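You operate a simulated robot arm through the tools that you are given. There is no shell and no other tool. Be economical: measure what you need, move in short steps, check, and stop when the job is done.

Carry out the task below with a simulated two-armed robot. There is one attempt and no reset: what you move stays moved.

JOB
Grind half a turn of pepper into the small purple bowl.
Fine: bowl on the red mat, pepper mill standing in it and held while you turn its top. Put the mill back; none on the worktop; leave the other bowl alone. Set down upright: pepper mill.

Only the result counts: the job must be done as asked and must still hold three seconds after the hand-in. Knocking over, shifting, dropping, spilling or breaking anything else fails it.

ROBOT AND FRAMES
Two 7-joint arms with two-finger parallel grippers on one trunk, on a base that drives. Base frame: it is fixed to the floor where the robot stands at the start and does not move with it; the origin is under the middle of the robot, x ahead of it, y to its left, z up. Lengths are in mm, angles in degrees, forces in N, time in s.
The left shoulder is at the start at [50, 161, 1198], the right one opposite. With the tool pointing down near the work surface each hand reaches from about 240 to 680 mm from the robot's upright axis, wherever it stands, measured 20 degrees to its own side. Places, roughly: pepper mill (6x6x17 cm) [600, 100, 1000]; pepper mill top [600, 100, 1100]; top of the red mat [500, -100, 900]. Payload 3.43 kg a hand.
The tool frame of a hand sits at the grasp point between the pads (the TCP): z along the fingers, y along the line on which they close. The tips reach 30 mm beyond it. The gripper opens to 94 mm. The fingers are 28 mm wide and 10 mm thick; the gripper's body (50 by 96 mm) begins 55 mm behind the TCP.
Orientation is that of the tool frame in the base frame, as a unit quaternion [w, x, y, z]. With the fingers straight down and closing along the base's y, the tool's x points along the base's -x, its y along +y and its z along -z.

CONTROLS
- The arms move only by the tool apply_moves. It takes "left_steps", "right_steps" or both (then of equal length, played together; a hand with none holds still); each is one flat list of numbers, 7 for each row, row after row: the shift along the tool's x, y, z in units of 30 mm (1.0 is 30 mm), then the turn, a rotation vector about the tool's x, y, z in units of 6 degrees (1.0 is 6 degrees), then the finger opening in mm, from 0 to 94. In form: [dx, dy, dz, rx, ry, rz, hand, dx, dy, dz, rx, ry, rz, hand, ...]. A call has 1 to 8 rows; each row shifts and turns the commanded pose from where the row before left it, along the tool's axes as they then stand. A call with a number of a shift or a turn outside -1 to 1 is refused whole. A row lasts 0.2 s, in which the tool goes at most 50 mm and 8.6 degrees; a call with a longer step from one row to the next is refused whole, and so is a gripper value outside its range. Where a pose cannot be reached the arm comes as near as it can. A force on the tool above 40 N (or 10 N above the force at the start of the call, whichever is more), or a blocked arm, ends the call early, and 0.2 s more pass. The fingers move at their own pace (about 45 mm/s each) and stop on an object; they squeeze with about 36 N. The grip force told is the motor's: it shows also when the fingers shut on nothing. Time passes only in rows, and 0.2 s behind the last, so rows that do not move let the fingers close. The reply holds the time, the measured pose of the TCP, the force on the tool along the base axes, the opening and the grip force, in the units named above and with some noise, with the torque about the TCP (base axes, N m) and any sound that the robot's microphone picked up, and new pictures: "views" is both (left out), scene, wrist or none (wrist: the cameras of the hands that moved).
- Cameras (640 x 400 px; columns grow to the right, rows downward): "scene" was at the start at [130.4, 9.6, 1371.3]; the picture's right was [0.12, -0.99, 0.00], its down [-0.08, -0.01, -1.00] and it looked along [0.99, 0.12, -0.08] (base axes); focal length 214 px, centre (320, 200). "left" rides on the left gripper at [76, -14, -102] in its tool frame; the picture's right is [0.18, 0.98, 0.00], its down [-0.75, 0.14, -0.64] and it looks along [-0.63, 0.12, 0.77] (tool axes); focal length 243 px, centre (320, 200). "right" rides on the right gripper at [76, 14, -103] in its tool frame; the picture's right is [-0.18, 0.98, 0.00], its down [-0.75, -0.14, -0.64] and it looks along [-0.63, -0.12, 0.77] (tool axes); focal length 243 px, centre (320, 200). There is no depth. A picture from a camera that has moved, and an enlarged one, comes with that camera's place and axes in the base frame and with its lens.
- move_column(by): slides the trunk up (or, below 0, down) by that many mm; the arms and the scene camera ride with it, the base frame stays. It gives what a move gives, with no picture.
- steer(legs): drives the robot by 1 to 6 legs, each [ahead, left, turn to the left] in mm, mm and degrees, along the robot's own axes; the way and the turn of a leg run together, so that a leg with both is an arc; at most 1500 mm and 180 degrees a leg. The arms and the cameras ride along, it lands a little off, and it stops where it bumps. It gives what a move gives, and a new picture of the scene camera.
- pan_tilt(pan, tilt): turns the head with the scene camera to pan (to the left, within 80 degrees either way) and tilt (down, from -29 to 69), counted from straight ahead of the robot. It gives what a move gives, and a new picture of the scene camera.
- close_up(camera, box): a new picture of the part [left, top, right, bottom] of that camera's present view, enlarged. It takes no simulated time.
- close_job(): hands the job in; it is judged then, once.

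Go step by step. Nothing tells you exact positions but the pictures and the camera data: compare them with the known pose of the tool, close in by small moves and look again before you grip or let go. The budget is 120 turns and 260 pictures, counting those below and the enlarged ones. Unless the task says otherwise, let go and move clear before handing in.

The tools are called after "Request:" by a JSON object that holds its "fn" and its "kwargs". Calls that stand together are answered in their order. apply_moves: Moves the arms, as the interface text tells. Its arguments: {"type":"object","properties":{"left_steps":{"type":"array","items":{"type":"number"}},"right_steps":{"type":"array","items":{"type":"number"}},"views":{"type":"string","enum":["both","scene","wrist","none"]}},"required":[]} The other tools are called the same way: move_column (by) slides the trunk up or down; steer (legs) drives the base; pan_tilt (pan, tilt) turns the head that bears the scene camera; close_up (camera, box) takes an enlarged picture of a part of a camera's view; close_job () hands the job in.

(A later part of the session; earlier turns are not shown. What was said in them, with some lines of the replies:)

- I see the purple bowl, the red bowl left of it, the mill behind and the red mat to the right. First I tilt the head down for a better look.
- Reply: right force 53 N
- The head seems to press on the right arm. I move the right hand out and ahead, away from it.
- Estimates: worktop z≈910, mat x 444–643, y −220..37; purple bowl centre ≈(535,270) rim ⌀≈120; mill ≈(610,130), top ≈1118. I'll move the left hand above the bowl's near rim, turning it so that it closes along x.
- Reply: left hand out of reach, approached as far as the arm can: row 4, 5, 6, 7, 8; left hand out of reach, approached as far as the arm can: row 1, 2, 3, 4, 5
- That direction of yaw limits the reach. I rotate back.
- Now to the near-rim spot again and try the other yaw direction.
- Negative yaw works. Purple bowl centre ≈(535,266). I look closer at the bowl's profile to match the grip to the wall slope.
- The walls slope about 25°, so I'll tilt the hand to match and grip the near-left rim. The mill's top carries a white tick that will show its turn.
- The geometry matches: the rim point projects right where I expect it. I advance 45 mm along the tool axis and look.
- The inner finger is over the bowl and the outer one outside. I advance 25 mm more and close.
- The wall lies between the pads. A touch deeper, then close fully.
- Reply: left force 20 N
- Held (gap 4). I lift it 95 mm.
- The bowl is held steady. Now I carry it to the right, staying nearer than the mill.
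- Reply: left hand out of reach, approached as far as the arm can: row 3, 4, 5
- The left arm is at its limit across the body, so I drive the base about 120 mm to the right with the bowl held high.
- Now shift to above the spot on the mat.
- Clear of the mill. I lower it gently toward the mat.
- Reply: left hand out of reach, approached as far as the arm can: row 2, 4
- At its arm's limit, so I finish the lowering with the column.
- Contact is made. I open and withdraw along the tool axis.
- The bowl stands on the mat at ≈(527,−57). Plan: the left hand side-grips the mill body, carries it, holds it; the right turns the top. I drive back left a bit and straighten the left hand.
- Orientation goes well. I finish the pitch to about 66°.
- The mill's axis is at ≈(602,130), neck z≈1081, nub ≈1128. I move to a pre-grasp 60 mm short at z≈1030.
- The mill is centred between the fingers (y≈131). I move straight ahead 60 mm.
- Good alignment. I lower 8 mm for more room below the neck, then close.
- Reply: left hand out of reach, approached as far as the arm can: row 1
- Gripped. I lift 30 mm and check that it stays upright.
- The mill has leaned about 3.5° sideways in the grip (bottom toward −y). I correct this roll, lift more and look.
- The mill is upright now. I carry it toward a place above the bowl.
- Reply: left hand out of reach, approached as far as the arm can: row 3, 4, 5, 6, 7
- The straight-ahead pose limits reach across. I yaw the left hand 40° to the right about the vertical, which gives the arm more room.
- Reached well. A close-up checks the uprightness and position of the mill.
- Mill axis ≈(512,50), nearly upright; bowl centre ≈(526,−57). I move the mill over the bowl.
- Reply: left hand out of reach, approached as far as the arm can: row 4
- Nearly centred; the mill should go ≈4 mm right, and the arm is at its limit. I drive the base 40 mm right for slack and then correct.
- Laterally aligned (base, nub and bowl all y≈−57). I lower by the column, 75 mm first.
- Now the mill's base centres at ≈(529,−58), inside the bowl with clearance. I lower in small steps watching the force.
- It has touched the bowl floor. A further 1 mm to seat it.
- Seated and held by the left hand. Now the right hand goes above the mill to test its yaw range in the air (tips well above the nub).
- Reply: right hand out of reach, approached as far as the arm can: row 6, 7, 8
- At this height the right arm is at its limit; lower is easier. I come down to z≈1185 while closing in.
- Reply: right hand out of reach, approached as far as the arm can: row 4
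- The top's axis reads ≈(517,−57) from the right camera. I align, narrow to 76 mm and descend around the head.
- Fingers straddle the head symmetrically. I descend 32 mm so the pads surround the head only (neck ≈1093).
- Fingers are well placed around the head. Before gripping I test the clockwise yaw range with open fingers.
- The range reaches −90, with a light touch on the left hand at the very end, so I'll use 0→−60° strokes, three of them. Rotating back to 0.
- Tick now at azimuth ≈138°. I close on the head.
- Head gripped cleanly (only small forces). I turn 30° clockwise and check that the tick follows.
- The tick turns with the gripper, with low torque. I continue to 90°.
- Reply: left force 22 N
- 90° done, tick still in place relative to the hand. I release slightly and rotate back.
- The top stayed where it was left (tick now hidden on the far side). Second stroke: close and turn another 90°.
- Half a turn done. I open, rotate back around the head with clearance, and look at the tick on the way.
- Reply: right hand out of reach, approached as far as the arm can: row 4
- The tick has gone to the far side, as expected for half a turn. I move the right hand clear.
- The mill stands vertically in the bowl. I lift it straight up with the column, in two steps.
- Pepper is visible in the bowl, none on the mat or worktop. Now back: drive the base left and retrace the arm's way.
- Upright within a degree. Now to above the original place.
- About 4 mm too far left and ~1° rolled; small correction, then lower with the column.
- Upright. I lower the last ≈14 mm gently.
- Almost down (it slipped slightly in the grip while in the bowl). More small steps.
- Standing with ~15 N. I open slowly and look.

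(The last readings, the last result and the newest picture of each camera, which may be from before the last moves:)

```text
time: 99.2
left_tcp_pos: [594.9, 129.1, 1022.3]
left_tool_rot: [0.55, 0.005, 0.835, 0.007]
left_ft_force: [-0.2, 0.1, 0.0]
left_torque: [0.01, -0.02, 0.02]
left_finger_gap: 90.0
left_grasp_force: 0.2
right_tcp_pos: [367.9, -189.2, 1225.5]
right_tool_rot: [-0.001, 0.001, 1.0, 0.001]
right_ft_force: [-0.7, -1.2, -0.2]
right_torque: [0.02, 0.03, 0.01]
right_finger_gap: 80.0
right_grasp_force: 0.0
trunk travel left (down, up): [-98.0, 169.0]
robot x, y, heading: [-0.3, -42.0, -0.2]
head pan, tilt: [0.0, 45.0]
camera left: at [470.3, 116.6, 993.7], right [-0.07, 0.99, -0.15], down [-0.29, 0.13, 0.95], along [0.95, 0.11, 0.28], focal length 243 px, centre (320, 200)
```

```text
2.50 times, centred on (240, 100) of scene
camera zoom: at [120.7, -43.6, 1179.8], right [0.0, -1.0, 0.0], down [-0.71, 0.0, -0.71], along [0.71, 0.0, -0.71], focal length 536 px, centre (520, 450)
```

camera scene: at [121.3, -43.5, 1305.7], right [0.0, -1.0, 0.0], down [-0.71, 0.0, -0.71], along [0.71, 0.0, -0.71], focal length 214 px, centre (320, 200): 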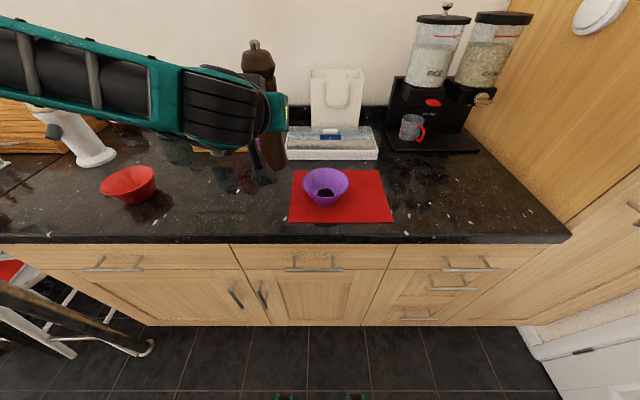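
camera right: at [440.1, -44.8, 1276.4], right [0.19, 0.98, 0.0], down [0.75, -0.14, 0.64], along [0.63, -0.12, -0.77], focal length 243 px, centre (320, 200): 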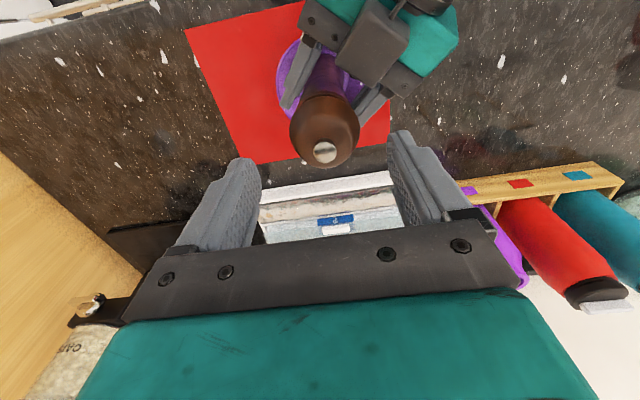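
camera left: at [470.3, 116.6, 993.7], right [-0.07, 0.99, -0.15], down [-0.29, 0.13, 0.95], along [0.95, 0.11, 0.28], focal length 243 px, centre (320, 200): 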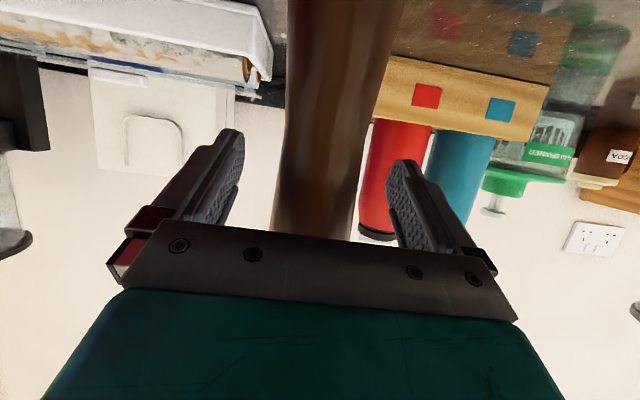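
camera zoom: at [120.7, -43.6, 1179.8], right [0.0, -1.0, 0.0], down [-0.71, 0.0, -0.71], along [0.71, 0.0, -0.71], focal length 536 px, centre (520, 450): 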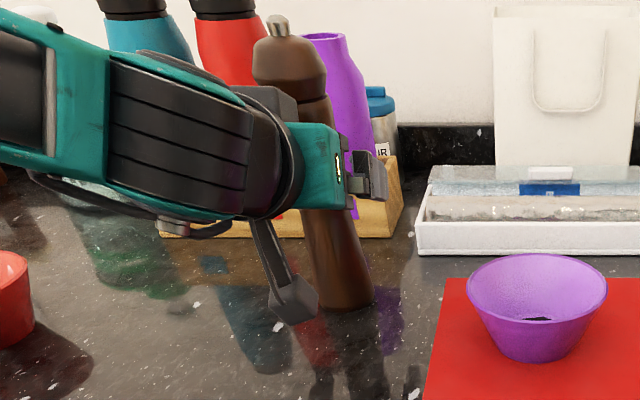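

Released and standing. I retreat straight back toward the robot, clear of the mill.

Request:
{"fn": "apply_moves", "kwargs": {"left_steps": [0.27, 0, -0.6, 0, 0, 0, 90, 0.34, 0, -0.78, 0, 0, 0, 90, 0.34, 0, -0.78, 0, 0, 0, 90, 0.34, 0, -0.78, 0, 0, 0, 90, 0.34, 0, -0.78, 0, 0, 0, 90, 0.34, 0, -0.78, 0, 0, 0, 90], "views": "both"}}

```text
time: 100.5
left_tcp_pos: [446.8, 131.7, 1021.5]
left_tool_rot: [0.55, 0.005, 0.835, 0.007]
left_ft_force: [-0.2, 0.3, 0.4]
left_torque: [-0.01, -0.02, 0.0]
left_finger_gap: 90.1
left_grasp_force: 0.0
right_tcp_pos: [368.0, -190.3, 1224.5]
right_tool_rot: [-0.001, 0.001, 1.0, 0.001]
right_ft_force: [0.3, 0.4, -0.3]
right_torque: [0.02, 0.02, 0.0]
right_finger_gap: 80.1
right_grasp_force: 0.0
trunk travel left (down, up): [-98.0, 169.0]
robot x, y, heading: [0.8, -44.1, 0.2]
head pan, tilt: [0.0, 45.0]
camera scene: at [120.5, -43.6, 1179.8], right [0.0, -1.0, 0.0], down [-0.71, 0.0, -0.71], along [0.71, 0.0, -0.71], focal length 214 px, centre (320, 200)
camera left: at [322.7, 117.8, 992.6], right [-0.07, 0.99, -0.15], down [-0.29, 0.13, 0.95], along [0.95, 0.11, 0.28], focal length 243 px, centre (320, 200)
```

scene: 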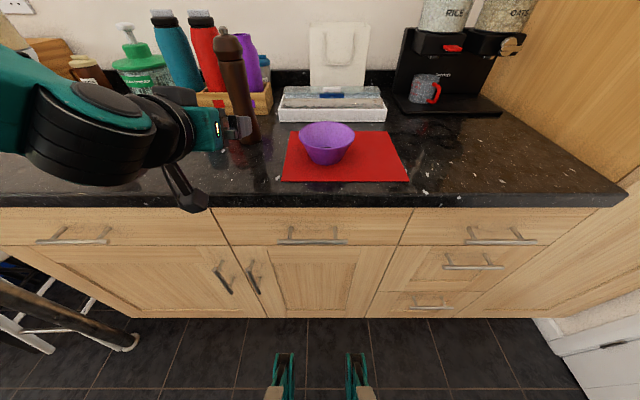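
left: 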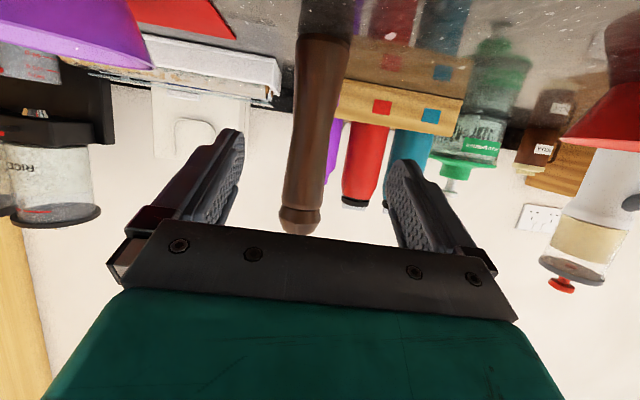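

The mill stands free with its tick facing away (half a turn). I raise the column and take a last look.

Request:
{"fn": "move_column", "kwargs": {"by": 125}}

Request:
{"fn": "close_up", "kwargs": {"camera": "scene", "box": [0, 0, 640, 400]}}

Request:
{"fn": "close_up", "kwargs": {"camera": "scene", "box": [200, 90, 410, 240]}}

```text
time: 102.1
left_tcp_pos: [448.2, 131.6, 1146.1]
left_tool_rot: [0.55, 0.005, 0.835, 0.006]
left_ft_force: [0.2, -0.1, -0.9]
left_torque: [0.0, -0.01, -0.03]
left_finger_gap: 89.9
left_grasp_force: 0.0
right_tcp_pos: [369.2, -188.9, 1350.9]
right_tool_rot: [-0.001, 0.001, 1.0, 0.001]
right_ft_force: [-0.9, 0.4, 0.0]
right_torque: [0.01, -0.02, 0.01]
right_finger_gap: 80.3
right_grasp_force: 0.1
trunk travel left (down, up): [-222.0, 44.0]
robot x, y, heading: [-0.7, -40.8, -0.2]
head pan, tilt: [0.0, 45.0]
```

```text
1.00 times, centred on (320, 200) of scene (not enlarged: the box is as wide or as high as the picture)
camera zoom: at [120.8, -43.6, 1304.7], right [0.0, -1.0, 0.0], down [-0.71, 0.0, -0.71], along [0.71, 0.0, -0.71], focal length 214 px, centre (320, 200)
```

zoom: 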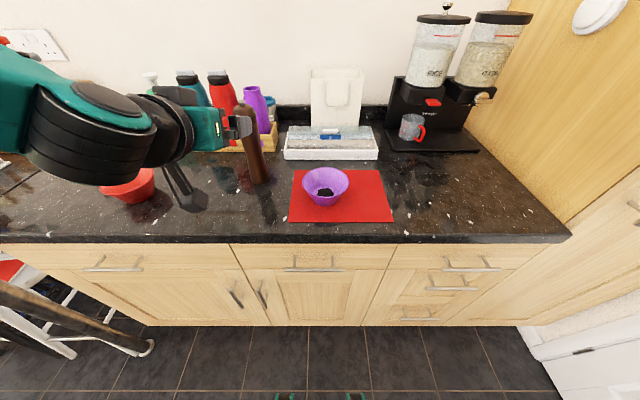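

```text
2.67 times, centred on (305, 165) of scene
camera zoom: at [120.8, -43.6, 1304.7], right [0.0, -1.0, 0.0], down [-0.71, 0.0, -0.71], along [0.71, 0.0, -0.71], focal length 572 px, centre (360, 293)
```

zoom: 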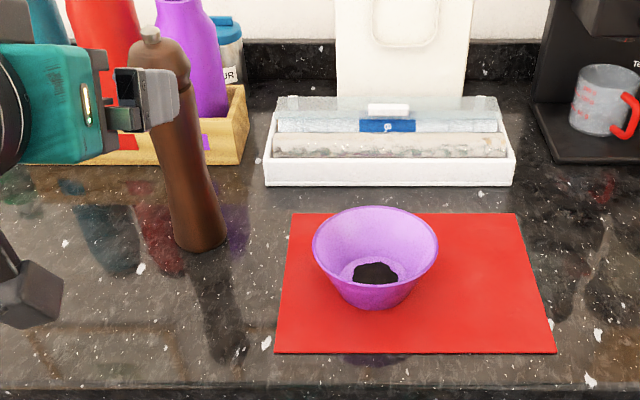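

The mill stands upright at its old place, the bowl with the pepper is on the mat, the worktop is clean and both hands are clear. I hand the job in.

Request:
{"fn": "close_job", "kwargs": {}}

```text
The job is handed in.
```

I ground half a turn of pepper into the purple bowl on the red mat. The mill stood in the bowl, held by its body, while I turned its top. It is now back upright within a few millimetres of its old place.

The last pictures show pepper in the bowl and none on the mat or worktop. I didn't touch the red bowl.

The half turn was two 90° strokes. The white mark on the top followed the first stroke and was facing away at the end, so I couldn't read the final angle directly.
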